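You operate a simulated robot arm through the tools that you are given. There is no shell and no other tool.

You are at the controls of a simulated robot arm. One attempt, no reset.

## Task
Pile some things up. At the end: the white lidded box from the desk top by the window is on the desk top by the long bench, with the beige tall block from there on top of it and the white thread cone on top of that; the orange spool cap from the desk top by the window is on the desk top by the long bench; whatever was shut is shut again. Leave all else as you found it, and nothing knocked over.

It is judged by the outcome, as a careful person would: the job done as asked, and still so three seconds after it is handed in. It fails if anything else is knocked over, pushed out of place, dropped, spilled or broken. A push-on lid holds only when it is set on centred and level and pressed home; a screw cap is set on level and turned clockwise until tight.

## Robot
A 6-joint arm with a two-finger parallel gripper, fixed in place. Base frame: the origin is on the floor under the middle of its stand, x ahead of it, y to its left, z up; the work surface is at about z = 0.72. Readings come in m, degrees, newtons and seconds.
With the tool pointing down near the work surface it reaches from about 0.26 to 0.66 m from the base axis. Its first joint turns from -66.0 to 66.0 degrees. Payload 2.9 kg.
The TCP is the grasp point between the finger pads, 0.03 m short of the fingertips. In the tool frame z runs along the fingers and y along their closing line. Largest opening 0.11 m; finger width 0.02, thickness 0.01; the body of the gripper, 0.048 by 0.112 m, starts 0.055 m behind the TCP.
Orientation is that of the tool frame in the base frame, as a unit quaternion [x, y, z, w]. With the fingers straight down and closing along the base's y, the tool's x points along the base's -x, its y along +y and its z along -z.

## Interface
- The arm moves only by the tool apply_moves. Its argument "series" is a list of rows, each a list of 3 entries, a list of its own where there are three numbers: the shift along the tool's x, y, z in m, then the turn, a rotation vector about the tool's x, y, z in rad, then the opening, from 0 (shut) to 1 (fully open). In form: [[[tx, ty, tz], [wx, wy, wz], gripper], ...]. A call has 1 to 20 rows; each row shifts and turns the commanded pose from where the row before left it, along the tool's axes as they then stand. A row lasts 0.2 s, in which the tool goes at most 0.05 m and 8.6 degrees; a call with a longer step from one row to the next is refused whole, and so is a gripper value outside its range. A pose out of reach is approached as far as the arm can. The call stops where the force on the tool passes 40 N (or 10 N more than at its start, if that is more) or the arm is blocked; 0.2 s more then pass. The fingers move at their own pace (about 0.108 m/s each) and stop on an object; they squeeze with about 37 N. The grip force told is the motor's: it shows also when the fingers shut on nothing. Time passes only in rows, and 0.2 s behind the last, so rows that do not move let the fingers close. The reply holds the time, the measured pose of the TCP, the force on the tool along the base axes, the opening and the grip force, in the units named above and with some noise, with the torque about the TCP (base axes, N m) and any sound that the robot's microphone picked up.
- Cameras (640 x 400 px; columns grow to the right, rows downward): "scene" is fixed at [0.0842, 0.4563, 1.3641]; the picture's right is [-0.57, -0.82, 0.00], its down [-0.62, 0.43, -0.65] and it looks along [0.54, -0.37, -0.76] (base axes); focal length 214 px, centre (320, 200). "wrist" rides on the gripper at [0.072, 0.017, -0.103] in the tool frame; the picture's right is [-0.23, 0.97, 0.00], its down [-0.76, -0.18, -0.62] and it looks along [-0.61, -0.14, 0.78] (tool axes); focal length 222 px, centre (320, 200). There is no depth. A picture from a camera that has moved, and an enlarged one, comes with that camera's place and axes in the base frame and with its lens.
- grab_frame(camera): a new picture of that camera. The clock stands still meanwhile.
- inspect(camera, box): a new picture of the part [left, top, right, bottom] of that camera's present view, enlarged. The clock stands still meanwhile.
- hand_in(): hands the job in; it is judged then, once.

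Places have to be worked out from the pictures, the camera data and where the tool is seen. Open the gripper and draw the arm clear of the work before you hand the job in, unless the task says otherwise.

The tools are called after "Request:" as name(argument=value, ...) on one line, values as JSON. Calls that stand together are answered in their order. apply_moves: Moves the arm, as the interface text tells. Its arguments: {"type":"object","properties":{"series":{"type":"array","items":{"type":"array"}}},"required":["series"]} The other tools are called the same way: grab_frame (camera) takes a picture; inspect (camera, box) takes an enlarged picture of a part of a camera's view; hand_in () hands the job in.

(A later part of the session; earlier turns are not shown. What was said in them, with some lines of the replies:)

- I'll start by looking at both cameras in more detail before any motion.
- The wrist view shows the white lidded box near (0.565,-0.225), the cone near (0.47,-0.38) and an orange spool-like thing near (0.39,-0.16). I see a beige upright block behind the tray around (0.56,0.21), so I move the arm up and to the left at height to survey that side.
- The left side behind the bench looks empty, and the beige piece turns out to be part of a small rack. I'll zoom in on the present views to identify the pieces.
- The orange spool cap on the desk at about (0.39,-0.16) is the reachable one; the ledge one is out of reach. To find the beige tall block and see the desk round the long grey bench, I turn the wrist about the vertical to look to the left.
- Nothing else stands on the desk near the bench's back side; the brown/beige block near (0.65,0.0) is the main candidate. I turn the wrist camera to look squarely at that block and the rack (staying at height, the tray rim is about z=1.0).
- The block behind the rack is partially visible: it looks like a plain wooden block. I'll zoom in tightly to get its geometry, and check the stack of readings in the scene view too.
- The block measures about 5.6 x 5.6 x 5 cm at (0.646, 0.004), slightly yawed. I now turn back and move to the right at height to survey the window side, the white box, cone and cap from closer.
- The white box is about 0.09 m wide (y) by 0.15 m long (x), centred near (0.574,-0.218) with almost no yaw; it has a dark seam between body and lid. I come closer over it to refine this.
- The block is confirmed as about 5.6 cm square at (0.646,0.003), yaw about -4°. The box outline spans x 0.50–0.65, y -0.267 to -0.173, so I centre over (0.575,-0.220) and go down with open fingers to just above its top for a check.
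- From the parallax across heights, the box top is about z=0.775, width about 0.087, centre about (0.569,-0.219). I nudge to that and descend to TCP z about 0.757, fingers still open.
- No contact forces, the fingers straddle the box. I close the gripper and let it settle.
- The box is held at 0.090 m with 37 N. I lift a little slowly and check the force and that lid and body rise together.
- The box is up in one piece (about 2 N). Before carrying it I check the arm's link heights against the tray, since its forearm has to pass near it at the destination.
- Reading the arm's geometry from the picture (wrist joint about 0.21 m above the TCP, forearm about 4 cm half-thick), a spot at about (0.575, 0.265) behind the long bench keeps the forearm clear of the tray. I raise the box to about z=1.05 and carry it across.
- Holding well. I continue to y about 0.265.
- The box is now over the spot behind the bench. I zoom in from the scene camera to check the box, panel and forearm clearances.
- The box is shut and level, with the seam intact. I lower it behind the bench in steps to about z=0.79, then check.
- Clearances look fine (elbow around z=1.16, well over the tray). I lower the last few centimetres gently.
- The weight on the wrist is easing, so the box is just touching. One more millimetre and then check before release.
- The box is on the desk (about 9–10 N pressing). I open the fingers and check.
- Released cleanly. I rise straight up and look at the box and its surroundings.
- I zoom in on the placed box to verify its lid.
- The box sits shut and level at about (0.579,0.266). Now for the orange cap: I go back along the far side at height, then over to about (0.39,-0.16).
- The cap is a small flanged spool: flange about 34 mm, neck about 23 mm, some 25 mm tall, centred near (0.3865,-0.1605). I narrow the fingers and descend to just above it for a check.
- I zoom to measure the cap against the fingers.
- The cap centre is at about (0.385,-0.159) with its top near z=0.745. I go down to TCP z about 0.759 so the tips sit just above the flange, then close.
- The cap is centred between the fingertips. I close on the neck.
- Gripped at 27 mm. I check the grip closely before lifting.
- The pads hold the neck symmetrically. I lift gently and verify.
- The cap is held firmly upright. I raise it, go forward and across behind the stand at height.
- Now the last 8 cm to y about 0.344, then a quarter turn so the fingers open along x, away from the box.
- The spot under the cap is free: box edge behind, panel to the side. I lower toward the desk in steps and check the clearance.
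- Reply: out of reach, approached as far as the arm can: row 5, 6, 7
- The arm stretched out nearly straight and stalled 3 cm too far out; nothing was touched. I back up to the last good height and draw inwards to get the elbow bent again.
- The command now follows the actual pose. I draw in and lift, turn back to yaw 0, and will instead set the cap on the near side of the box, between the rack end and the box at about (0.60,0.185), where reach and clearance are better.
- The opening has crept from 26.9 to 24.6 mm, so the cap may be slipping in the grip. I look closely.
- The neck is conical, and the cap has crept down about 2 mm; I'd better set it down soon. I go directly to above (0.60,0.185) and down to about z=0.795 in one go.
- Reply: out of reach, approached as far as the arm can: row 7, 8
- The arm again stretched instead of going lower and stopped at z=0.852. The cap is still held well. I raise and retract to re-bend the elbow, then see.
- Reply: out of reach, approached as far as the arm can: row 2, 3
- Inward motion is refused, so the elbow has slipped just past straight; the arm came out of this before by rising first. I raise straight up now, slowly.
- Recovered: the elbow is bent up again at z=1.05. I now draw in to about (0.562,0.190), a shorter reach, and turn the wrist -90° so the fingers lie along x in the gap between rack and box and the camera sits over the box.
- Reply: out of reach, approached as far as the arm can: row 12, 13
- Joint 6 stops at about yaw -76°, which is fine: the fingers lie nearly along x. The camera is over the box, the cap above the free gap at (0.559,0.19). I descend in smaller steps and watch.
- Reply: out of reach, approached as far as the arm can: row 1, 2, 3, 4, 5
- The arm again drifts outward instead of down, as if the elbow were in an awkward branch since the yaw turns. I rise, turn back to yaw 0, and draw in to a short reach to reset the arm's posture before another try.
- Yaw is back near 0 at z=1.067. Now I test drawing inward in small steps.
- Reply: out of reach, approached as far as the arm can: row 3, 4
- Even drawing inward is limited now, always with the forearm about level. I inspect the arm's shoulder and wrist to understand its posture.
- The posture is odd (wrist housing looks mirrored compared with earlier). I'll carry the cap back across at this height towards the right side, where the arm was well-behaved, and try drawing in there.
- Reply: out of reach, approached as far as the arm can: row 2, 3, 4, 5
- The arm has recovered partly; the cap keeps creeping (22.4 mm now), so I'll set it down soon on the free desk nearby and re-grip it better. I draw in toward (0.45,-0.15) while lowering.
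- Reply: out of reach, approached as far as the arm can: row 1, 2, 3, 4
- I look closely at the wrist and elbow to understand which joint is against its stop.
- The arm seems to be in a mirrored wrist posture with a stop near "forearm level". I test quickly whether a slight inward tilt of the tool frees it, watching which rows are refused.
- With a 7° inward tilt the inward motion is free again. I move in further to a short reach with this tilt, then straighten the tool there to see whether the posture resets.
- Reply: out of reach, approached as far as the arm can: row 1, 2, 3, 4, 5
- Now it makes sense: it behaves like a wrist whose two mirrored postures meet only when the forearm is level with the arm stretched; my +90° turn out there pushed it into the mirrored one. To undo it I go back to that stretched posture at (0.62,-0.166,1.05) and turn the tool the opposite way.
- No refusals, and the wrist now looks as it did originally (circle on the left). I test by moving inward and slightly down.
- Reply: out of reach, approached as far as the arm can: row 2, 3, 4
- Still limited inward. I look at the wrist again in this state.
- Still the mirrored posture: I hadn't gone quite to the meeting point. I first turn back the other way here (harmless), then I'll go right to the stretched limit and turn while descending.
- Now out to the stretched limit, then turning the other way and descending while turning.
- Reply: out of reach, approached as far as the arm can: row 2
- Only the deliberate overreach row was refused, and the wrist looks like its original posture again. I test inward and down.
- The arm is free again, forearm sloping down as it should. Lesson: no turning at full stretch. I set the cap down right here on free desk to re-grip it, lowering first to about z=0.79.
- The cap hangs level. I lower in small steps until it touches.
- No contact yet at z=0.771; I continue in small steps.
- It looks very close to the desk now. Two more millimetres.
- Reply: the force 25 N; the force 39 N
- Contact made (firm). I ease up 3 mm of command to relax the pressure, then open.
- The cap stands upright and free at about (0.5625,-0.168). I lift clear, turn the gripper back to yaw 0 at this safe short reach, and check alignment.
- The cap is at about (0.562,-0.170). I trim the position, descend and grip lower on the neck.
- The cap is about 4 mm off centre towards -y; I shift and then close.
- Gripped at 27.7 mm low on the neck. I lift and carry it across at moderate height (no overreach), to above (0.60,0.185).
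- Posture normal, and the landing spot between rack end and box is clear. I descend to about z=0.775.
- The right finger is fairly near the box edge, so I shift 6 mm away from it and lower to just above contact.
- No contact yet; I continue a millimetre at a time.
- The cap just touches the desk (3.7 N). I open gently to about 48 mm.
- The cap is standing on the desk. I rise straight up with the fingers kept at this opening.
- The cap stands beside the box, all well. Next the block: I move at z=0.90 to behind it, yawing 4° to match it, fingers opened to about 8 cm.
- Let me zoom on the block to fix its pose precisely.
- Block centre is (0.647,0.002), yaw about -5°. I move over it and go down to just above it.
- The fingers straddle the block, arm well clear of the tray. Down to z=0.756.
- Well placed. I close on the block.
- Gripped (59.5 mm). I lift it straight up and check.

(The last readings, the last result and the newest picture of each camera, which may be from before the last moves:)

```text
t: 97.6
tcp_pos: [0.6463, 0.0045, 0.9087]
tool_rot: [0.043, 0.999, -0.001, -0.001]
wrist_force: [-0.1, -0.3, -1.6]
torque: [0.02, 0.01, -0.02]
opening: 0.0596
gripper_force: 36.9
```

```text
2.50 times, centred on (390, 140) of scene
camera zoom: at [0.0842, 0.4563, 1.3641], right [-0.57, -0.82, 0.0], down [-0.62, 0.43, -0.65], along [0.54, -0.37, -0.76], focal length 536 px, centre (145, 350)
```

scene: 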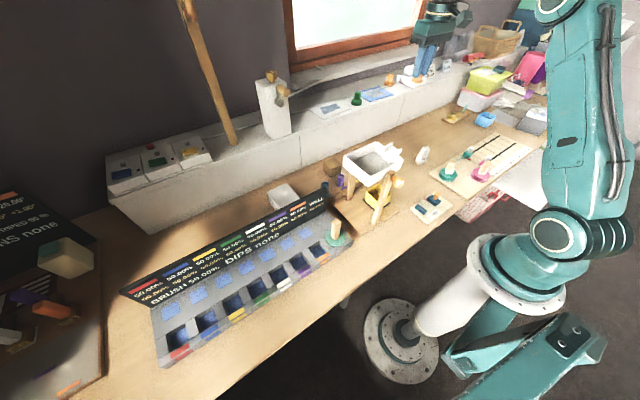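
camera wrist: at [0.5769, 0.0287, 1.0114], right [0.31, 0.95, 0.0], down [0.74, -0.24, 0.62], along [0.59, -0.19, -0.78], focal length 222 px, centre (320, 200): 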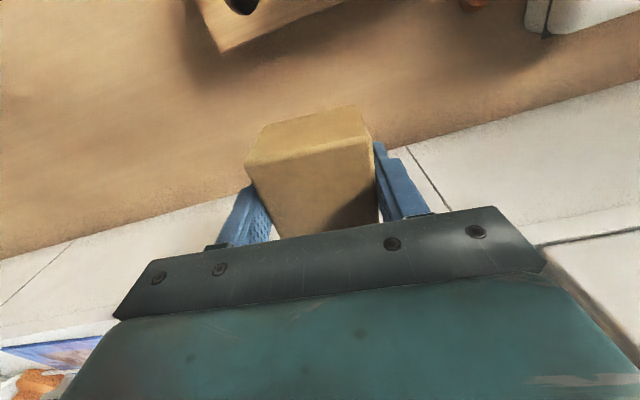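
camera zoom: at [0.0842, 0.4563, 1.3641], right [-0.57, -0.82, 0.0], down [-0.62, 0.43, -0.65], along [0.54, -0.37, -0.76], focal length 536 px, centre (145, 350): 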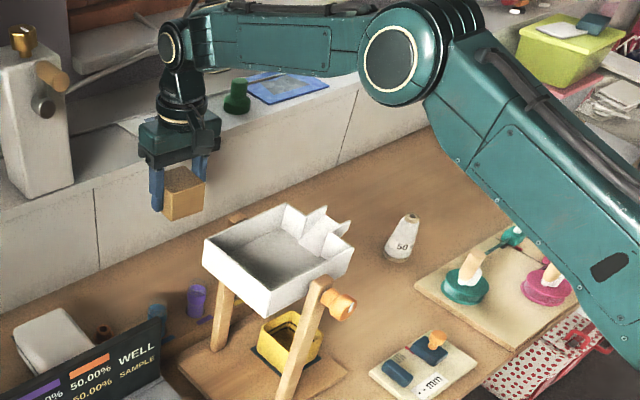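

The block is held well. I carry it over to above the box at the same height, squaring the yaw.

Request:
apply_moves(series=[[[0, 0, 0], [0, 0, -0.087], 0.3], [[0.01, 0.025, 0], [0, 0, 0], 0.3], [[0.01, 0.04, 0], [0, 0, 0], 0.3], [[0.01, 0.04, 0], [0, 0, 0], 0.3], [[0.01, 0.04, 0], [0, 0, 0], 0.3], [[0.01, 0.04, 0], [0, 0, 0], 0.3], [[0.009, 0.04, 0], [0, 0, 0], 0.3], [[0.008, 0.0365, 0], [0, 0, 0], 0.3], [[0, 0, 0], [0, 0, 0], 0.3]])

Request:
grab_frame(camera="wrist")

Request:
inspect(camera="scene", box=[230, 60, 410, 220])

```text
t: 99.6
tcp_pos: [0.5806, 0.2665, 0.9093]
tool_rot: [0.0, 1.0, -0.001, -0.002]
wrist_force: [1.1, 0.0, -1.2]
torque: [-0.05, -0.02, -0.01]
opening: 0.0594
gripper_force: 36.5
```

```text
taken
camera wrist: at [0.5096, 0.2842, 1.0121], right [0.23, 0.97, 0.0], down [0.76, -0.18, 0.62], along [0.6, -0.14, -0.78], focal length 222 px, centre (320, 200)
```

wrist: 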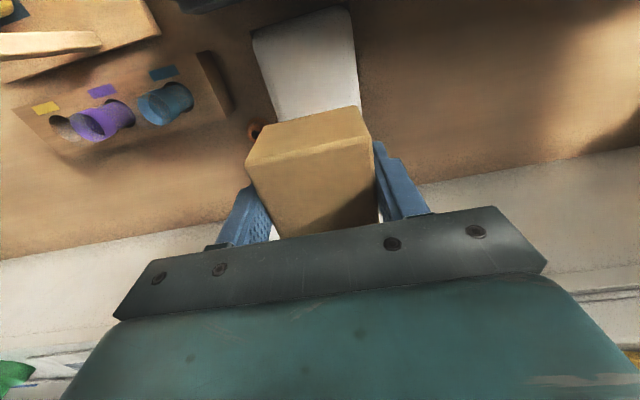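

```text
2.50 times, centred on (320, 140) of scene
camera zoom: at [0.0842, 0.4563, 1.3641], right [-0.57, -0.82, 0.0], down [-0.62, 0.43, -0.65], along [0.54, -0.37, -0.76], focal length 536 px, centre (320, 350)
```

zoom: 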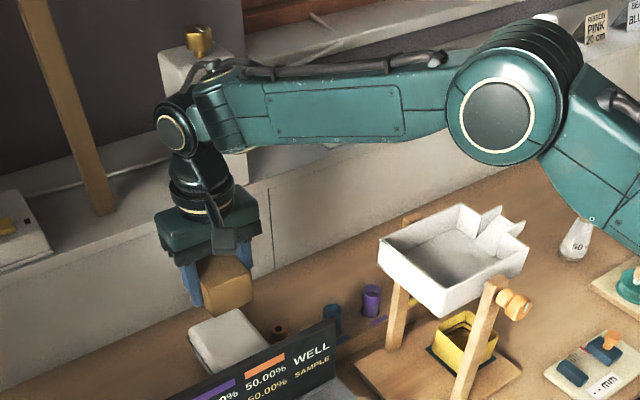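

Aligned over the box centre. I lower to a little above expected contact (about z=0.812).

Request:
apply_moves(series=[[[0.001, 0, 0.025], [0, 0, 0], 0.3], [[0, 0, 0.03], [0, 0, 0], 0.3], [[0, 0, 0.02], [0, 0, 0], 0.3], [[0, 0, 0.008], [0, 0, 0], 0.3], [[0, 0, 0], [0, 0, 0], 0.3]])

Request:
inspect(camera="scene", box=[245, 120, 345, 210])

Request:
grab_frame(camera="wrist")

```text
t: 100.8
tcp_pos: [0.5779, 0.2655, 0.8255]
tool_rot: [0.0, 1.0, 0.0, 0.0]
wrist_force: [0.8, -0.3, -1.0]
torque: [0.02, 0.0, 0.03]
opening: 0.0596
gripper_force: 36.8
```

```text
4.44 times, centred on (295, 165) of scene
camera zoom: at [0.0842, 0.4563, 1.3641], right [-0.57, -0.82, 0.0], down [-0.62, 0.43, -0.65], along [0.54, -0.37, -0.76], focal length 953 px, centre (431, 356)
```

zoom: 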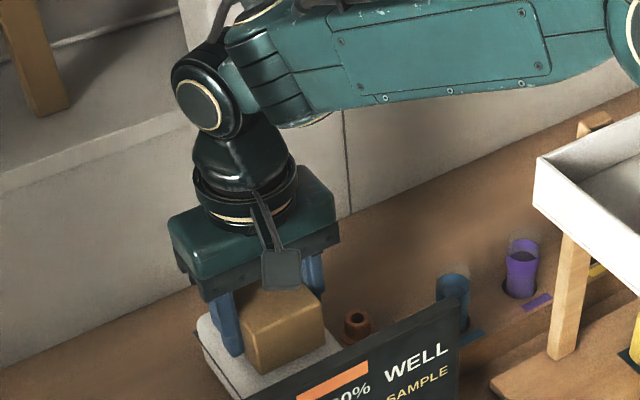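

```text
taken
camera wrist: at [0.5066, 0.2834, 0.9278], right [0.23, 0.97, 0.0], down [0.76, -0.18, 0.62], along [0.61, -0.14, -0.78], focal length 222 px, centre (320, 200)
```

wrist: 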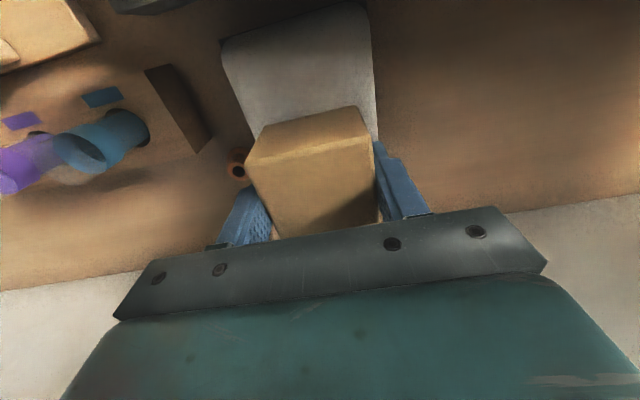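

Nearly there. I lower in small steps until the block seats on the box.

Request:
apply_moves(series=[[[0, 0, 0.004], [0, 0, 0], 0.3], [[0, 0, 0.003], [0, 0, 0], 0.3], [[0, 0, 0.002], [0, 0, 0], 0.3], [[0, 0, 0], [0, 0, 0], 0.3]])

Request:
apply_moves(series=[[[0, 0, 0.002], [0, 0, 0], 0.3], [[0, 0, 0], [0, 0, 0], 0.3]])

```text
t: 101.8
tcp_pos: [0.5779, 0.2643, 0.8171]
tool_rot: [-0.001, 1.0, -0.001, -0.001]
wrist_force: [0.5, 0.6, -0.8]
torque: [-0.02, 0.01, 0.02]
opening: 0.0593
gripper_force: 37.3
```

```text
t: 102.4
tcp_pos: [0.5785, 0.2646, 0.8152]
tool_rot: [0.0, 1.0, -0.001, -0.001]
wrist_force: [-2.7, -2.1, 9.9]
torque: [-0.09, 0.26, 0.02]
opening: 0.0597
gripper_force: 36.9
```

The block is seated (about 11 N). I open the fingers.

Request:
apply_moves(series=[[[0, 0, -0.001], [0, 0, 0], 0.3], [[0, 0, 0], [0, 0, 0], 0.6], [[0, 0, 0], [0, 0, 0], 0.75], [[0, 0, 0], [0, 0, 0], 0.75]])

Request:
grab_frame(camera="wrist")

```text
t: 103.4
tcp_pos: [0.5782, 0.2649, 0.8157]
tool_rot: [0.0, 1.0, 0.0, -0.001]
wrist_force: [0.1, -0.1, -0.5]
torque: [-0.01, 0.0, 0.02]
opening: 0.0826
gripper_force: 0.1
```

```text
taken
camera wrist: at [0.5071, 0.2825, 0.919], right [0.23, 0.97, 0.0], down [0.76, -0.18, 0.62], along [0.6, -0.14, -0.78], focal length 222 px, centre (320, 200)
```

wrist: 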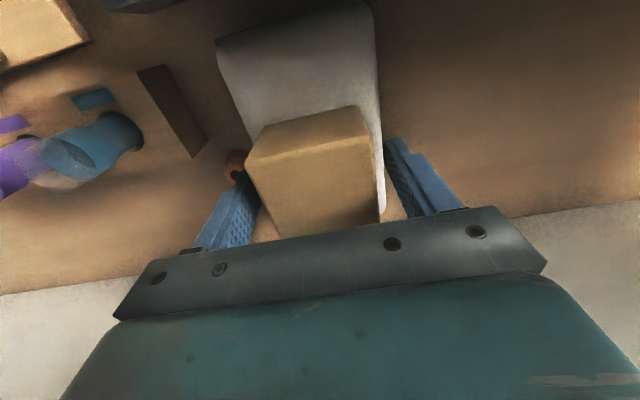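

Released cleanly. I rise straight up to about z=0.96 and check the stack.

Request:
apply_moves(series=[[[0, 0, -0.015], [0, 0, 0], 0.75], [[0, 0, -0.03], [0, 0, 0], 0.75], [[0, 0, -0.04], [0, 0, 0], 0.75], [[0, 0, -0.04], [0, 0, 0], 0.75], [[0, 0, -0.02], [0, 0, 0], 0.75]])

Request:
inspect(camera="wrist", box=[160, 0, 480, 200])

Request:
inspect(camera="scene", box=[245, 120, 345, 210])

```text
t: 104.6
tcp_pos: [0.5778, 0.2624, 0.9624]
tool_rot: [0.0, 1.0, 0.0, -0.001]
wrist_force: [-0.1, -0.7, 0.1]
torque: [0.0, 0.02, 0.0]
opening: 0.0825
gripper_force: 0.0
```

```text
2.00 times, centred on (320, 100) of wrist
camera zoom: at [0.506, 0.2811, 1.0659], right [0.23, 0.97, 0.0], down [0.76, -0.18, 0.62], along [0.61, -0.14, -0.78], focal length 444 px, centre (320, 400)
```

zoom: 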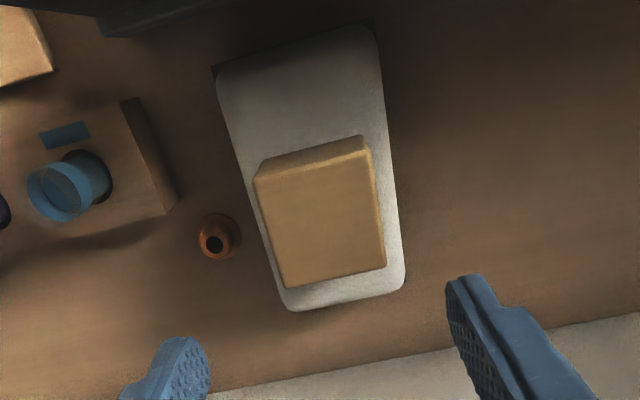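

```text
4.44 times, centred on (295, 165) of scene
camera zoom: at [0.0842, 0.4563, 1.3641], right [-0.57, -0.82, 0.0], down [-0.62, 0.43, -0.65], along [0.54, -0.37, -0.76], focal length 953 px, centre (431, 356)
```

zoom: 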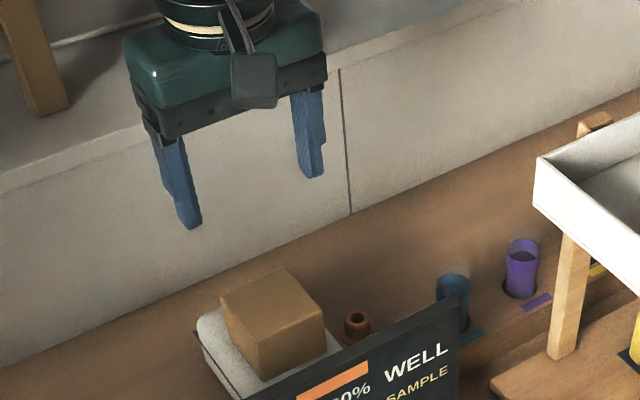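

The block sits squarely on the lid at (0.579,0.267). Now the cone: I travel back along the far side at z=0.96 and over to about (0.47,-0.385).

Request:
apply_moves(series=[[[0, -0.03, 0], [0, 0, 0], 0.75], [[0, -0.043, 0], [0, 0, 0], 0.75], [[0, -0.043, 0], [0, 0, 0], 0.75], [[0, -0.043, 0], [0, 0, 0], 0.75], [[0, -0.043, 0], [0, 0, 0], 0.75], [[0, -0.043, 0], [0, 0, 0], 0.75], [[0, -0.043, 0], [0, 0, 0], 0.75], [[0, -0.043, 0], [0, 0, 0], 0.75], [[0, -0.043, 0], [0, 0, 0], 0.75], [[0, -0.043, 0], [0, 0, 0], 0.75], [[0, -0.043, 0], [0, 0, 0], 0.75], [[0.02, -0.035, 0], [0, 0, 0], 0.75], [[0.022, -0.038, 0], [0, 0, 0], 0.75], [[0.022, -0.038, 0], [0, 0, 0], 0.75], [[0.022, -0.038, 0], [0, 0, 0], 0.75], [[0.022, -0.036, 0], [0, 0, 0], 0.75]])

Request:
grab_frame(camera="wrist")

Request:
inspect(camera="scene", box=[380, 60, 560, 220])

```text
t: 108.0
tcp_pos: [0.4703, -0.3772, 0.9623]
tool_rot: [0.0, 1.0, 0.0, -0.001]
wrist_force: [-0.4, -0.1, -0.2]
torque: [0.01, -0.03, 0.0]
opening: 0.0825
gripper_force: 0.1
```

```text
taken
camera wrist: at [0.3987, -0.3588, 1.0666], right [0.23, 0.97, 0.0], down [0.76, -0.18, 0.62], along [0.61, -0.14, -0.78], focal length 222 px, centre (320, 200)
```

wrist: 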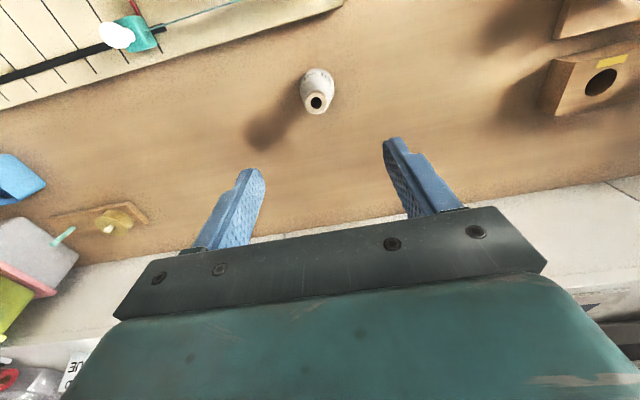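

```text
2.50 times, centred on (470, 140) of scene
camera zoom: at [0.0842, 0.4563, 1.3641], right [-0.57, -0.82, 0.0], down [-0.62, 0.43, -0.65], along [0.54, -0.37, -0.76], focal length 536 px, centre (-55, 350)
```

zoom: 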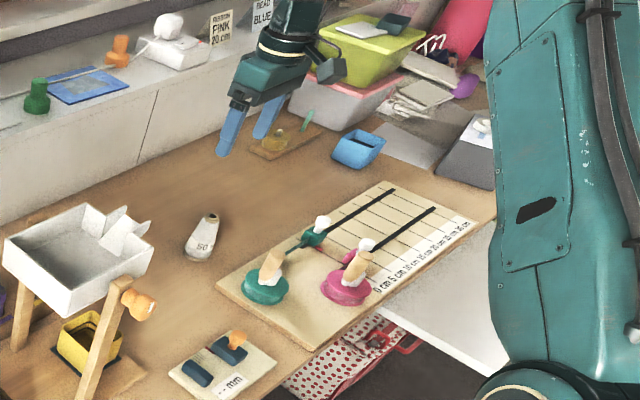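

Request:
inspect(camera="wrist", box=[270, 40, 370, 140])

Request:
inspect(camera="scene", box=[440, 130, 500, 190])

```text
4.00 times, centred on (320, 90) of wrist
camera zoom: at [0.3987, -0.3588, 1.0666], right [0.23, 0.97, 0.0], down [0.76, -0.18, 0.62], along [0.61, -0.14, -0.78], focal length 888 px, centre (320, 640)
```

zoom: 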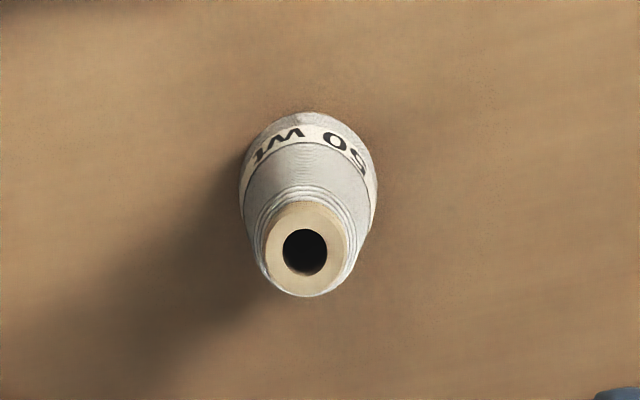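

```text
6.67 times, centred on (470, 160) of scene
camera zoom: at [0.0842, 0.4563, 1.3641], right [-0.57, -0.82, 0.0], down [-0.62, 0.43, -0.65], along [0.54, -0.37, -0.76], focal length 1430 px, centre (-680, 467)
```

zoom: 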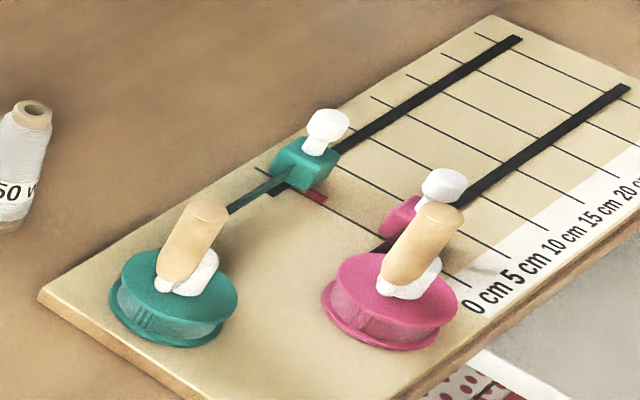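

The cone stands at about (0.469,-0.3775), base about 48 mm, top near z=0.795. I yaw the gripper -25° to keep its camera away from the peg on the board, and go down to just above the cone's top.

Request:
apply_moves(series=[[[0.001, 0, 0], [0, 0, 0.145], 0.75], [[0, 0, 0], [0, 0, 0.145], 0.75], [[0, 0, 0], [0, 0, 0.145], 0.75], [[0, 0, 0.03], [0, 0, 0], 0.75], [[0, 0, 0.04], [0, 0, 0], 0.75], [[0, 0, 0.03], [0, 0, 0], 0.75]])

Request:
grab_frame(camera="wrist")

Request:
inspect(camera="scene", box=[380, 60, 560, 220])

```text
t: 109.4
tcp_pos: [0.4714, -0.3825, 0.8624]
tool_rot: [0.217, 0.976, -0.001, 0.0]
wrist_force: [-0.2, -0.1, -0.1]
torque: [0.04, -0.02, 0.01]
opening: 0.0824
gripper_force: 0.1
```

```text
taken
camera wrist: at [0.413, -0.3363, 0.9653], right [0.62, 0.79, 0.0], down [0.62, -0.48, 0.62], along [0.49, -0.39, -0.78], focal length 222 px, centre (320, 200)
```

wrist: 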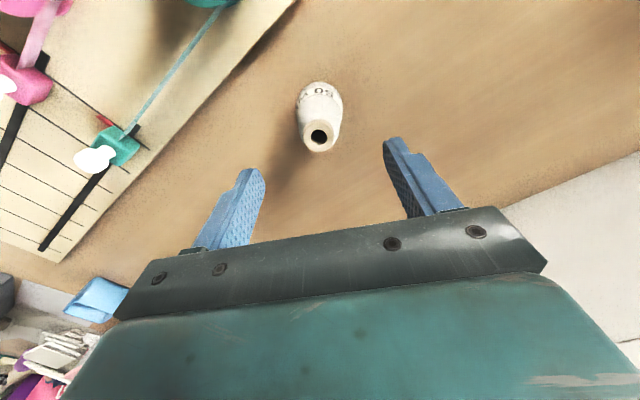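

```text
2.50 times, centred on (470, 140) of scene
camera zoom: at [0.0842, 0.4563, 1.3641], right [-0.57, -0.82, 0.0], down [-0.62, 0.43, -0.65], along [0.54, -0.37, -0.76], focal length 536 px, centre (-55, 350)
```

zoom: 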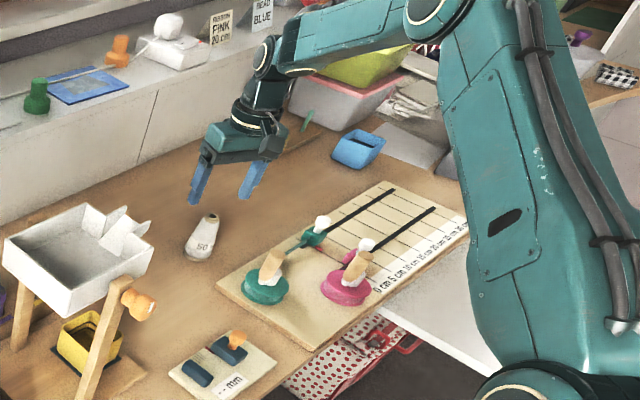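

I refine the cone's position from this closer view.

Request:
inspect(camera="wrist", box=[270, 60, 370, 170])

```text
3.64 times, centred on (320, 115) of wrist
camera zoom: at [0.413, -0.3363, 0.9653], right [0.62, 0.79, 0.0], down [0.62, -0.48, 0.62], along [0.49, -0.39, -0.78], focal length 808 px, centre (320, 509)
```

zoom: 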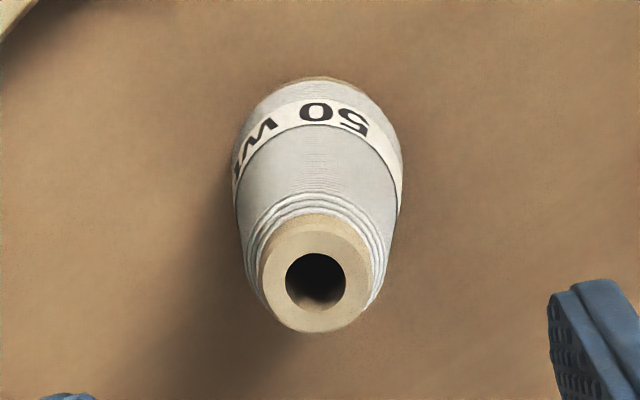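

Cone at (0.4675,-0.3815). I trim and descend to z=0.758.

Request:
apply_moves(series=[[[0.004, -0.001, 0.02], [0, 0, 0], 0.75], [[0, 0, 0.03], [0, 0, 0], 0.75], [[0, 0, 0.03], [0, 0, 0], 0.75], [[0, 0, 0.02], [0, 0, 0], 0.75], [[0, 0, 0.004], [0, 0, 0], 0.75], [[0, 0, 0], [0, 0, 0], 0.75]])

Request:
grab_frame(camera="wrist")

Request:
inspect(camera="scene", box=[390, 90, 510, 200])

```text
t: 110.8
tcp_pos: [0.4656, -0.3774, 0.7563]
tool_rot: [0.217, 0.976, -0.001, -0.001]
wrist_force: [0.5, 0.7, 0.0]
torque: [0.01, -0.01, 0.01]
opening: 0.0823
gripper_force: 0.1
```

```text
taken
camera wrist: at [0.4073, -0.3315, 0.8609], right [0.62, 0.79, 0.0], down [0.62, -0.48, 0.62], along [0.49, -0.39, -0.78], focal length 222 px, centre (320, 200)
```

wrist: 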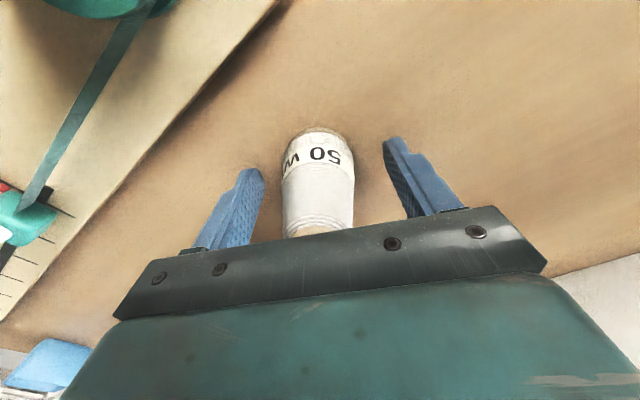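

```text
3.64 times, centred on (450, 145) of scene
camera zoom: at [0.0842, 0.4563, 1.3641], right [-0.57, -0.82, 0.0], down [-0.62, 0.43, -0.65], along [0.54, -0.37, -0.76], focal length 780 px, centre (-153, 400)
```

zoom: 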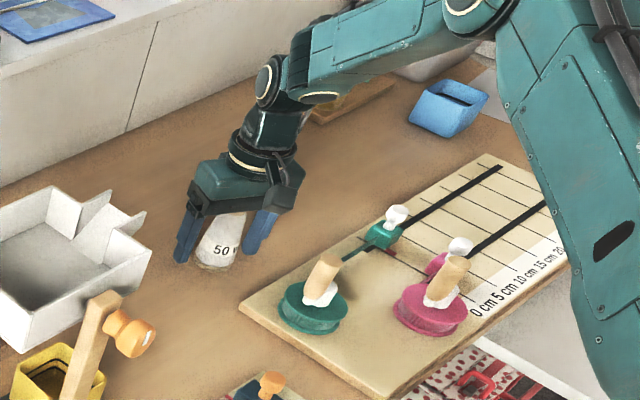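

The cone is centred between the fingers with clearance above. I close on it.

Request:
apply_moves(series=[[[0, 0, 0], [0, 0, 0], 0.6], [[0, 0, 0], [0, 0, 0], 0.4], [[0, 0, 0], [0, 0, 0], 0.3], [[0, 0, 0], [0, 0, 0], 0.25], [[0, 0, 0], [0, 0, 0], 0.25]])

Request:
inspect(camera="wrist", box=[220, 100, 420, 240])

```text
t: 112.0
tcp_pos: [0.4656, -0.3776, 0.7577]
tool_rot: [0.216, 0.976, 0.0, -0.001]
wrist_force: [-0.7, -1.1, 0.9]
torque: [0.06, 0.0, 0.02]
opening: 0.0443
gripper_force: 37.1
```

```text
2.86 times, centred on (320, 170) of wrist
camera zoom: at [0.4073, -0.3315, 0.8612], right [0.62, 0.79, 0.0], down [0.62, -0.48, 0.62], along [0.49, -0.39, -0.78], focal length 635 px, centre (320, 286)
```

zoom: 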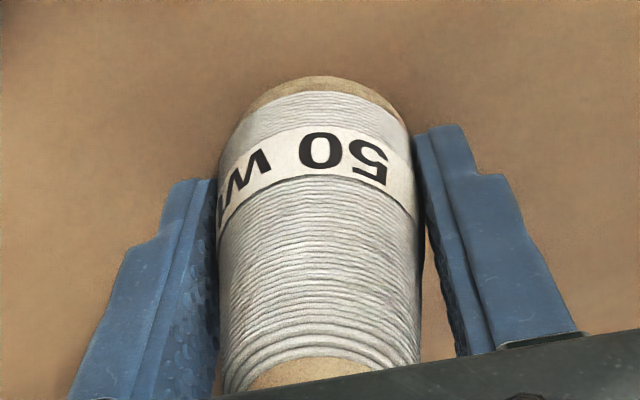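

Held at 44 mm. I lift it, square the yaw again, and check for creep.

Request:
apply_moves(series=[[[0, 0, -0.008], [0, 0, 0], 0.25], [[0, 0, -0.02], [0, 0, 0], 0.25], [[0, 0, -0.035], [0, 0, 0], 0.25], [[0, 0, -0.04], [0, 0, 0], 0.25], [[0, 0, -0.04], [0, 0, 0], 0.25], [[0, 0, -0.04], [0, 0, 0], 0.25], [[0, 0, -0.02], [0, 0, 0], 0.25], [[0, 0, 0], [0, 0, -0.145], 0.25], [[0, 0, 0], [0, 0, -0.145], 0.25], [[0, 0, 0], [0, 0, -0.145], 0.25]])

Request:
grab_frame(camera="wrist")

Request:
inspect(camera="scene", box=[390, 40, 510, 170])

```text
t: 114.2
tcp_pos: [0.466, -0.3775, 0.9606]
tool_rot: [-0.001, 1.0, 0.0, -0.001]
wrist_force: [0.4, -0.2, -0.1]
torque: [-0.01, -0.02, -0.03]
opening: 0.0443
gripper_force: 37.3
```

```text
taken
camera wrist: at [0.3937, -0.3602, 1.0633], right [0.23, 0.97, 0.0], down [0.76, -0.18, 0.62], along [0.61, -0.14, -0.78], focal length 222 px, centre (320, 200)
```

wrist: 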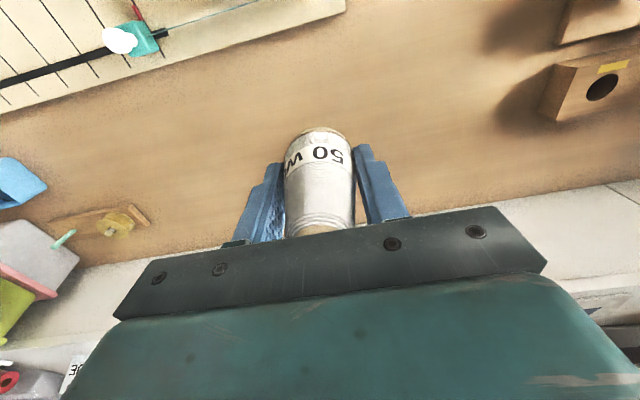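

```text
3.08 times, centred on (450, 105) of scene
camera zoom: at [0.0842, 0.4563, 1.3641], right [-0.57, -0.82, 0.0], down [-0.62, 0.43, -0.65], along [0.54, -0.37, -0.76], focal length 660 px, centre (-80, 492)
```

zoom: 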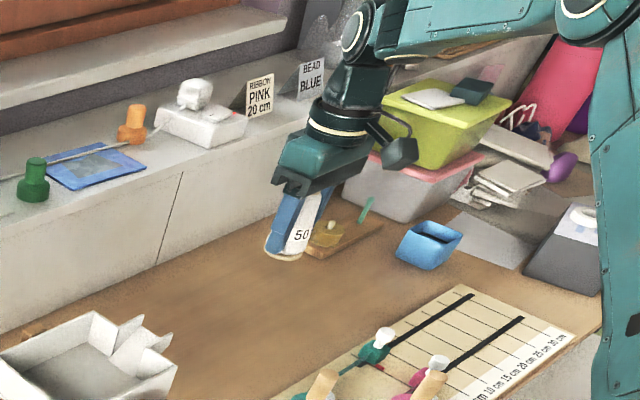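

No creep, cone upright. I carry it along the same route at z=0.96 towards the stack.

Request:
apply_moves(series=[[[-0.02, 0.03, 0], [0, 0, 0], 0.25], [[-0.023, 0.037, 0], [0, 0, 0], 0.25], [[-0.023, 0.037, 0], [0, 0, 0], 0.25], [[-0.023, 0.037, 0], [0, 0, 0], 0.25], [[-0.023, 0.037, 0], [0, 0, 0], 0.25], [[0, 0.042, 0], [0, 0, 0], 0.25], [[0, 0.042, 0], [0, 0, 0], 0.25], [[0, 0.042, 0], [0, 0, 0], 0.25], [[0, 0.042, 0], [0, 0, 0], 0.25], [[0, 0.042, 0], [0, 0, 0], 0.25], [[0, 0.042, 0], [0, 0, 0], 0.25], [[0, 0.042, 0], [0, 0, 0], 0.25], [[0, 0.042, 0], [0, 0, 0], 0.25], [[0, 0.042, 0], [0, 0, 0], 0.25], [[0, 0.042, 0], [0, 0, 0], 0.25], [[0, 0.03, 0], [0, 0, 0], 0.25], [[0, 0.015, 0], [0, 0, 0], 0.25], [[0, 0, 0], [0, 0, 0], 0.25]])

Request:
grab_frame(camera="wrist")

Request:
inspect(camera="scene", box=[230, 60, 410, 220])

```text
t: 118.0
tcp_pos: [0.5773, 0.263, 0.962]
tool_rot: [0.001, 1.0, 0.001, -0.001]
wrist_force: [-0.3, 0.4, -0.9]
torque: [-0.01, 0.01, 0.03]
opening: 0.0442
gripper_force: 37.2
```

```text
taken
camera wrist: at [0.5051, 0.2817, 1.0664], right [0.23, 0.97, 0.0], down [0.76, -0.18, 0.62], along [0.61, -0.14, -0.78], focal length 222 px, centre (320, 200)
```

wrist: 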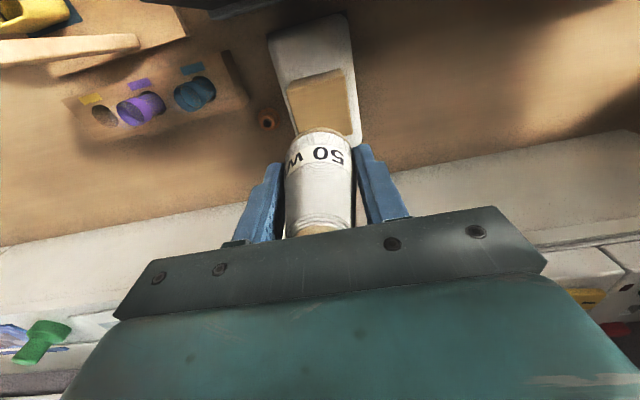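

```text
2.50 times, centred on (320, 140) of scene
camera zoom: at [0.0842, 0.4563, 1.3641], right [-0.57, -0.82, 0.0], down [-0.62, 0.43, -0.65], along [0.54, -0.37, -0.76], focal length 536 px, centre (320, 350)
```

zoom: 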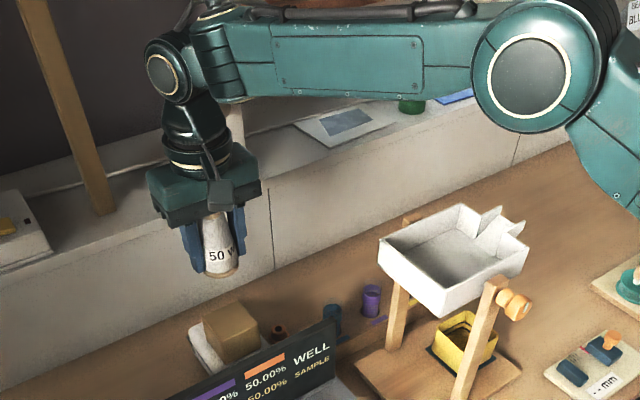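

The cone is above the block. I fine-tune by a millimetre and lower to z about 0.885, then look.

Request:
apply_moves(series=[[[0.001, 0.0012, 0.02], [0, 0, 0], 0.25], [[0, 0, 0.025], [0, 0, 0], 0.25], [[0, 0, 0.02], [0, 0, 0], 0.25], [[0, 0, 0.01], [0, 0, 0], 0.25], [[0, 0, 0], [0, 0, 0], 0.25]])

Request:
inspect(camera="scene", box=[250, 110, 340, 200])

Request:
inspect(camera="wrist", box=[200, 20, 440, 240])

```text
t: 119.2
tcp_pos: [0.5765, 0.2639, 0.8846]
tool_rot: [0.0, 1.0, 0.0, -0.001]
wrist_force: [0.5, -0.5, -0.3]
torque: [-0.03, 0.0, -0.03]
opening: 0.0442
gripper_force: 37.0
```

```text
4.44 times, centred on (295, 155) of scene
camera zoom: at [0.0842, 0.4563, 1.3641], right [-0.57, -0.82, 0.0], down [-0.62, 0.43, -0.65], along [0.54, -0.37, -0.76], focal length 953 px, centre (431, 400)
```

zoom: 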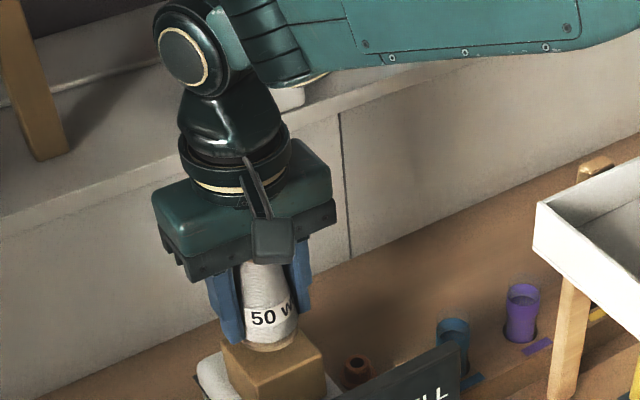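

```text
1.82 times, centred on (320, 130) of wrist
camera zoom: at [0.5051, 0.2816, 0.9882], right [0.23, 0.97, 0.0], down [0.76, -0.18, 0.62], along [0.61, -0.14, -0.78], focal length 404 px, centre (320, 327)
```

zoom: 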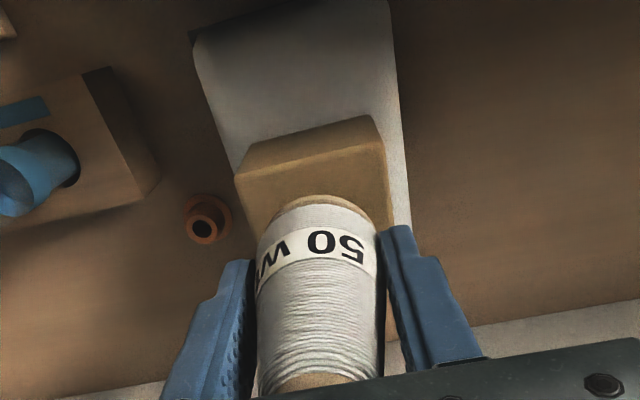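

Nicely aligned over the block. I go on down in small steps.

Request:
apply_moves(series=[[[0, 0, 0.003], [0, 0, 0], 0.25], [[0, 0, 0.003], [0, 0, 0], 0.25], [[0, 0, 0], [0, 0, 0], 0.25]])

Request:
apply_moves(series=[[[0, 0, 0.002], [0, 0, 0], 0.25], [[0, 0, 0.002], [0, 0, 0], 0.25], [[0, 0, 0], [0, 0, 0], 0.25]])

```text
t: 120.0
tcp_pos: [0.5765, 0.264, 0.879]
tool_rot: [0.0, 1.0, 0.0, -0.001]
wrist_force: [-0.3, 0.2, -0.5]
torque: [-0.02, -0.02, 0.01]
opening: 0.0442
gripper_force: 37.1
```

```text
t: 120.8
tcp_pos: [0.5769, 0.2636, 0.8733]
tool_rot: [0.0, 1.0, 0.0, -0.001]
wrist_force: [0.0, -0.1, -0.5]
torque: [-0.05, -0.03, 0.03]
opening: 0.0441
gripper_force: 36.6
```

No contact yet at z=0.873; continuing carefully.

Request:
apply_moves(series=[[[0, 0, 0.002], [0, 0, 0], 0.25], [[0, 0, 0], [0, 0, 0], 0.25]])

Request:
inspect(camera="scene", box=[265, 150, 325, 200])

```text
t: 121.4
tcp_pos: [0.5765, 0.2655, 0.8711]
tool_rot: [-0.001, 1.0, 0.0, -0.001]
wrist_force: [0.1, -0.4, 0.3]
torque: [0.02, -0.03, 0.02]
opening: 0.044
gripper_force: 36.9
```

```text
8.00 times, centred on (295, 175) of scene
camera zoom: at [0.0842, 0.4563, 1.3641], right [-0.57, -0.82, 0.0], down [-0.62, 0.43, -0.65], along [0.54, -0.37, -0.76], focal length 1716 px, centre (520, 400)
```

zoom: 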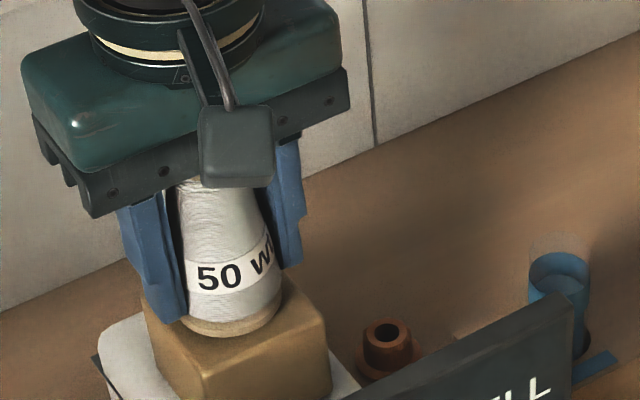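

Almost touching. One millimetre at a time now.

Request:
apply_moves(series=[[[0, 0, 0.001], [0, 0, 0], 0.25], [[0, 0, 0], [0, 0, 0], 0.25]])

Request:
apply_moves(series=[[[0, 0, 0.001], [0, 0, 0], 0.25], [[0, 0, 0], [0, 0, 0], 0.25]])

```text
t: 122.0
tcp_pos: [0.5774, 0.265, 0.8701]
tool_rot: [0.0, 1.0, 0.001, -0.002]
wrist_force: [0.0, -0.3, 0.1]
torque: [0.0, 0.01, -0.03]
opening: 0.0441
gripper_force: 37.4
```

```text
t: 122.6
tcp_pos: [0.5763, 0.2648, 0.8695]
tool_rot: [0.0, 1.0, 0.0, -0.001]
wrist_force: [-0.9, 0.7, -0.5]
torque: [0.01, 0.02, 0.01]
opening: 0.0443
gripper_force: 37.1
```

Still free; I keep stepping down a millimetre at a time.

Request:
apply_moves(series=[[[0, 0, 0.001], [0, 0, 0], 0.25], [[0, 0, 0], [0, 0, 0], 0.25]])

Request:
apply_moves(series=[[[0, 0, 0.001], [0, 0, 0], 0.25], [[0, 0, 0], [0, 0, 0], 0.25]])

```text
t: 123.2
tcp_pos: [0.5764, 0.2645, 0.8689]
tool_rot: [0.0, 1.0, -0.001, -0.001]
wrist_force: [0.2, 0.3, -1.2]
torque: [0.02, 0.01, 0.0]
opening: 0.0438
gripper_force: 36.6
```

```text
t: 123.8
tcp_pos: [0.5749, 0.2639, 0.8683]
tool_rot: [0.0, 1.0, 0.0, 0.0]
wrist_force: [-0.5, -1.0, 0.6]
torque: [-0.02, 0.01, -0.02]
opening: 0.0441
gripper_force: 37.2
```

Request:
apply_moves(series=[[[0, 0, 0.001], [0, 0, 0], 0.25], [[0, 0, 0], [0, 0, 0], 0.25]])

Request:
inspect(camera="scene", box=[265, 150, 325, 200])

```text
t: 124.4
tcp_pos: [0.5762, 0.264, 0.8688]
tool_rot: [0.0, 1.0, 0.0, -0.001]
wrist_force: [-3.0, -2.7, 9.6]
torque: [-0.1, 0.21, 0.04]
opening: 0.044
gripper_force: 36.5
```

```text
8.00 times, centred on (295, 175) of scene
camera zoom: at [0.084, 0.4562, 1.3642], right [-0.57, -0.82, 0.0], down [-0.62, 0.43, -0.65], along [0.54, -0.37, -0.76], focal length 1716 px, centre (520, 400)
```

zoom: 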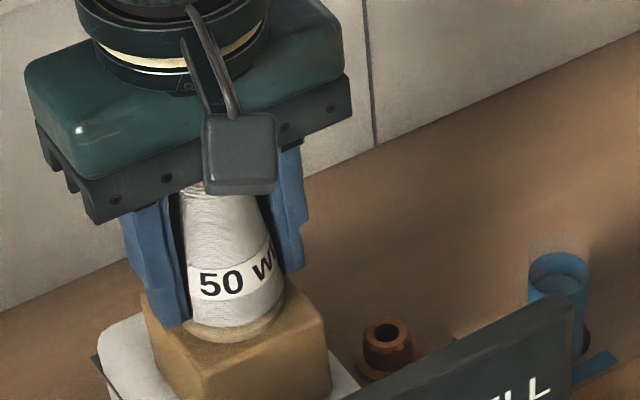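

Contact (about 10 N). I relax a millimetre and open slowly.

Request:
apply_moves(series=[[[0, 0, -0.001], [0, 0, 0], 0.25], [[0, 0, 0], [0, 0, 0], 0.25]])

Request:
apply_moves(series=[[[0, 0, 0], [0, 0, 0], 0.45], [[0, 0, 0], [0, 0, 0], 0.6], [[0, 0, 0], [0, 0, 0], 0.75], [[0, 0, 0], [0, 0, 0], 0.75]])

Request:
inspect(camera="scene", box=[265, 150, 325, 200])

Request:
inspect(camera="wrist", box=[200, 20, 440, 240])

```text
t: 125.0
tcp_pos: [0.5771, 0.2638, 0.8686]
tool_rot: [0.0, 1.0, -0.001, 0.0]
wrist_force: [-0.3, 1.4, 1.6]
torque: [0.05, -0.03, 0.04]
opening: 0.0439
gripper_force: 37.2
```

```text
t: 126.0
tcp_pos: [0.5768, 0.2641, 0.8686]
tool_rot: [0.0, 1.0, 0.0, -0.002]
wrist_force: [1.2, -0.6, -0.3]
torque: [0.01, 0.03, -0.01]
opening: 0.0825
gripper_force: 0.0
```

```text
8.00 times, centred on (295, 175) of scene
camera zoom: at [0.0842, 0.4563, 1.3641], right [-0.57, -0.82, 0.0], down [-0.62, 0.43, -0.65], along [0.54, -0.37, -0.76], focal length 1716 px, centre (520, 400)
```

zoom: 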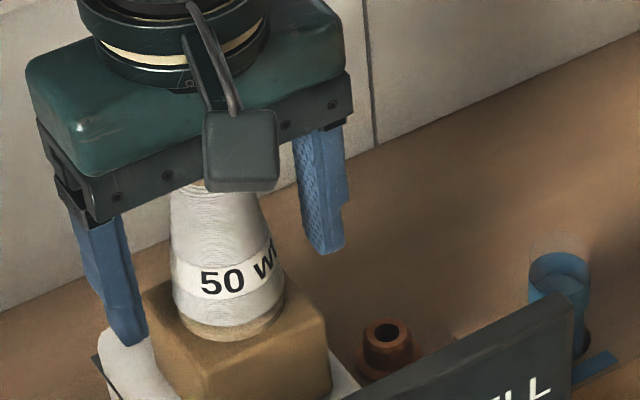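

```text
1.82 times, centred on (320, 130) of wrist
camera zoom: at [0.5048, 0.282, 0.9725], right [0.23, 0.97, 0.0], down [0.76, -0.18, 0.62], along [0.61, -0.14, -0.78], focal length 404 px, centre (320, 327)
```

zoom: 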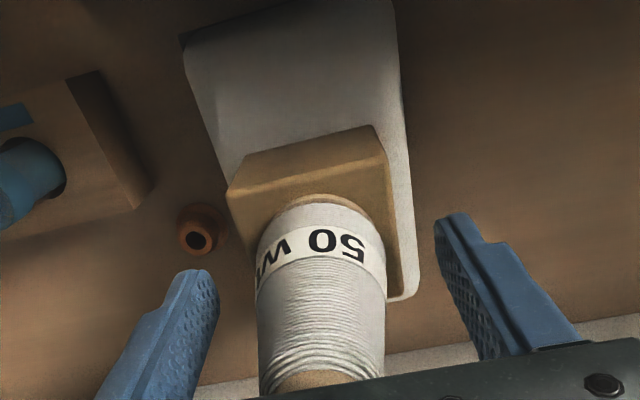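

The stack stands by itself. I rise straight up until the fingers clear the cone.

Request:
apply_moves(series=[[[0, 0, -0.01], [0, 0, 0], 0.75], [[0, 0, -0.025], [0, 0, 0], 0.75], [[0, 0, -0.035], [0, 0, 0], 0.75], [[0, 0, -0.035], [0, 0, 0], 0.75], [[0, 0, -0.025], [0, 0, 0], 0.75]])

Request:
grab_frame(camera="wrist")

Request:
inspect(camera="scene", box=[240, 80, 400, 220])

```text
t: 127.2
tcp_pos: [0.5778, 0.2632, 0.9972]
tool_rot: [0.0, 1.0, -0.001, 0.0]
wrist_force: [0.9, -0.1, -0.1]
torque: [-0.02, -0.06, 0.03]
opening: 0.0829
gripper_force: 0.0
```

```text
taken
camera wrist: at [0.5059, 0.2816, 1.101], right [0.23, 0.97, 0.0], down [0.76, -0.18, 0.62], along [0.6, -0.14, -0.78], focal length 222 px, centre (320, 200)
```

wrist: 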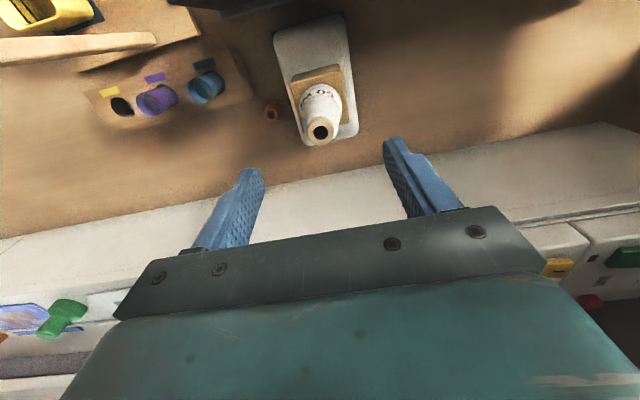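

```text
2.86 times, centred on (320, 150) of scene
camera zoom: at [0.0842, 0.4563, 1.3641], right [-0.57, -0.82, 0.0], down [-0.62, 0.43, -0.65], along [0.54, -0.37, -0.76], focal length 613 px, centre (320, 343)
```

zoom: 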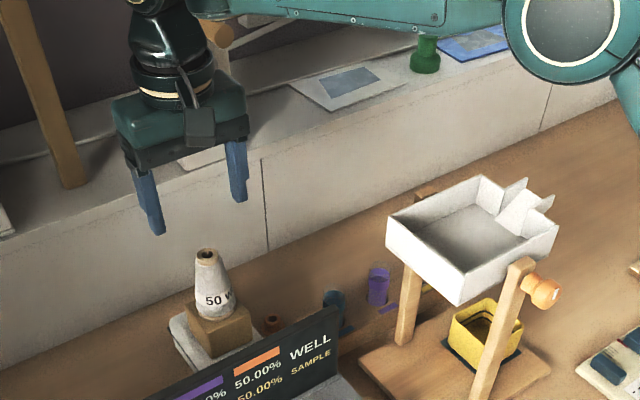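

The pile stands: box, block, cone, with the cap beside it. I move the arm away along the far side and back to its starting place, opening the gripper.

Request:
apply_moves(series=[[[0, -0.03, 0], [0, 0, 0], 0.75], [[0, -0.045, 0], [0, 0, 0], 0.75], [[0, -0.045, 0], [0, 0, 0], 0.75], [[0, -0.045, -0.01], [0, 0, 0], 1], [[0, -0.045, -0.01], [0, 0, 0], 1], [[0, -0.045, -0.01], [0, 0, 0], 1], [[0, -0.045, -0.01], [0, 0, 0], 1], [[0, -0.045, -0.01], [0, 0, 0], 1], [[0.03, -0.01, 0], [0, 0, 0], 1], [[0.04, 0, 0], [0, 0, 0], 1], [[0.04, 0, 0], [0, 0, 0], 1]])

Request:
grab_frame(camera="scene")

Request:
inspect(camera="scene", box=[250, 140, 350, 230])

Request:
grab_frame(camera="wrist")

```text
t: 129.6
tcp_pos: [0.4669, -0.092, 1.0491]
tool_rot: [0.0, 1.0, 0.0, -0.002]
wrist_force: [0.3, 0.6, 1.0]
torque: [0.03, -0.04, 0.03]
opening: 0.1103
gripper_force: 0.0
```

```text
taken
```

scene: 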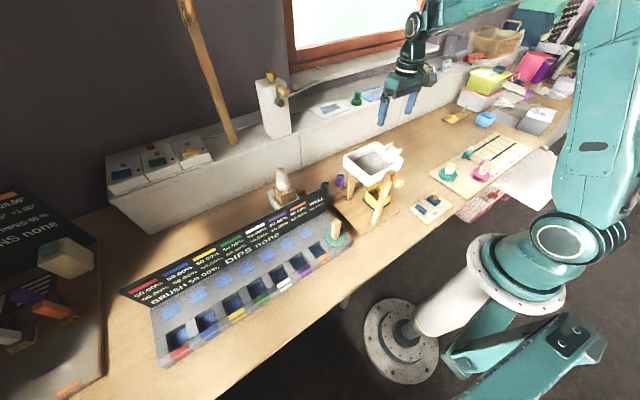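

```text
4.44 times, centred on (300, 185) of scene
camera zoom: at [0.0842, 0.4563, 1.3641], right [-0.57, -0.82, 0.0], down [-0.62, 0.43, -0.65], along [0.54, -0.37, -0.76], focal length 953 px, centre (409, 267)
```

zoom: 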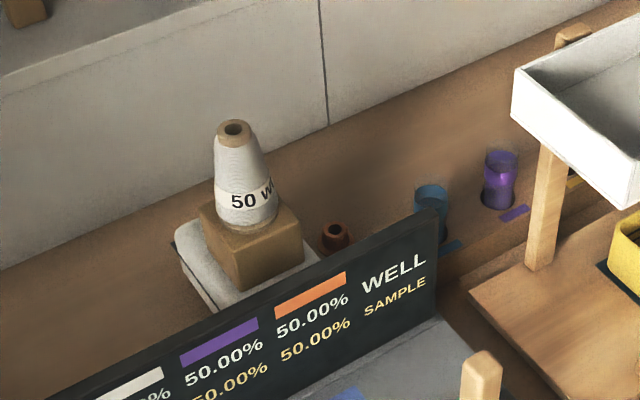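

```text
taken
camera wrist: at [0.395, -0.074, 1.1524], right [0.23, 0.97, 0.0], down [0.76, -0.18, 0.62], along [0.61, -0.14, -0.78], focal length 222 px, centre (320, 200)
```

wrist: 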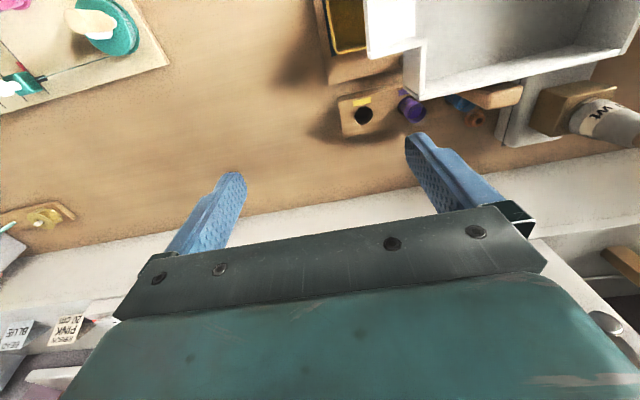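

Everything else looks as at the start. A last close look at the pile from the side to check the lid before handing in.

Request:
inspect(camera="wrist", box=[440, 50, 640, 175])

Request:
inspect(camera="scene", box=[265, 160, 315, 210])

```text
3.20 times, centred on (540, 112) of wrist
camera zoom: at [0.395, -0.074, 1.1524], right [0.23, 0.97, 0.0], down [0.76, -0.18, 0.62], along [0.61, -0.14, -0.78], focal length 711 px, centre (-384, 480)
```

zoom: 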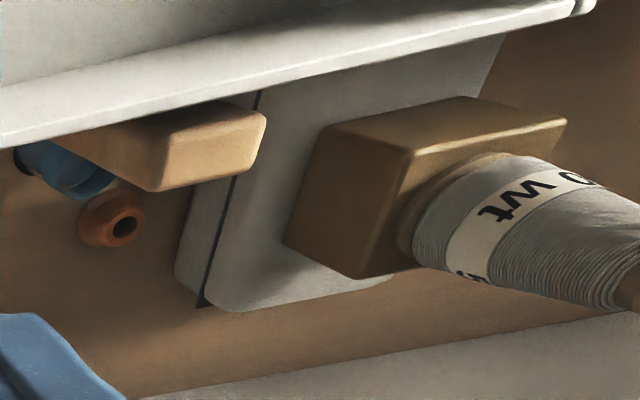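

```text
8.00 times, centred on (290, 185) of scene
camera zoom: at [0.0842, 0.4563, 1.3641], right [-0.57, -0.82, 0.0], down [-0.62, 0.43, -0.65], along [0.54, -0.37, -0.76], focal length 1716 px, centre (560, 320)
```

zoom: 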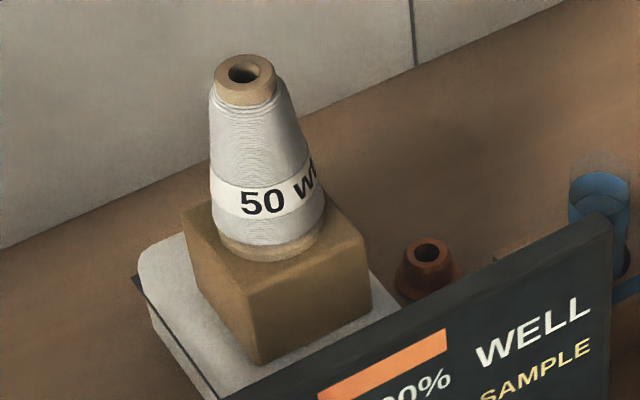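

The lid seam is thin and even all along, the block and cone are centred and upright, the cap stands beside them, and the gripper is open and clear. I hand the job in.

Request:
hand_in()

```text
The job is handed in.
```

I finished the pile and handed the job in; the result of the judging has not come back.

- **Pile:** the white lidded box is on the desk top behind the long grey bench, its lid still shut. The beige block is centred on it and the white thread cone stands upright on the block.
- **Orange spool cap:** it stands upright on the desk top next to the box, between the box and the small rack.
- **Everything else:** in the last pictures nothing else had moved or fallen. The gripper is open and the arm is back at its starting place, clear of the work.

- **Which block I used:** the only candidate I found was the roughly 6 cm wooden block by the rack. It is about as tall as it is wide, so if you meant a different "tall" block, this is the wrong one.
- **The cap's route:** its neck is conical and it slipped slowly in the grip while the arm was caught in an awkward wrist position. I set it down upright on the free desk where the white box had stood, re-gripped it and carried it over. It was not dropped.
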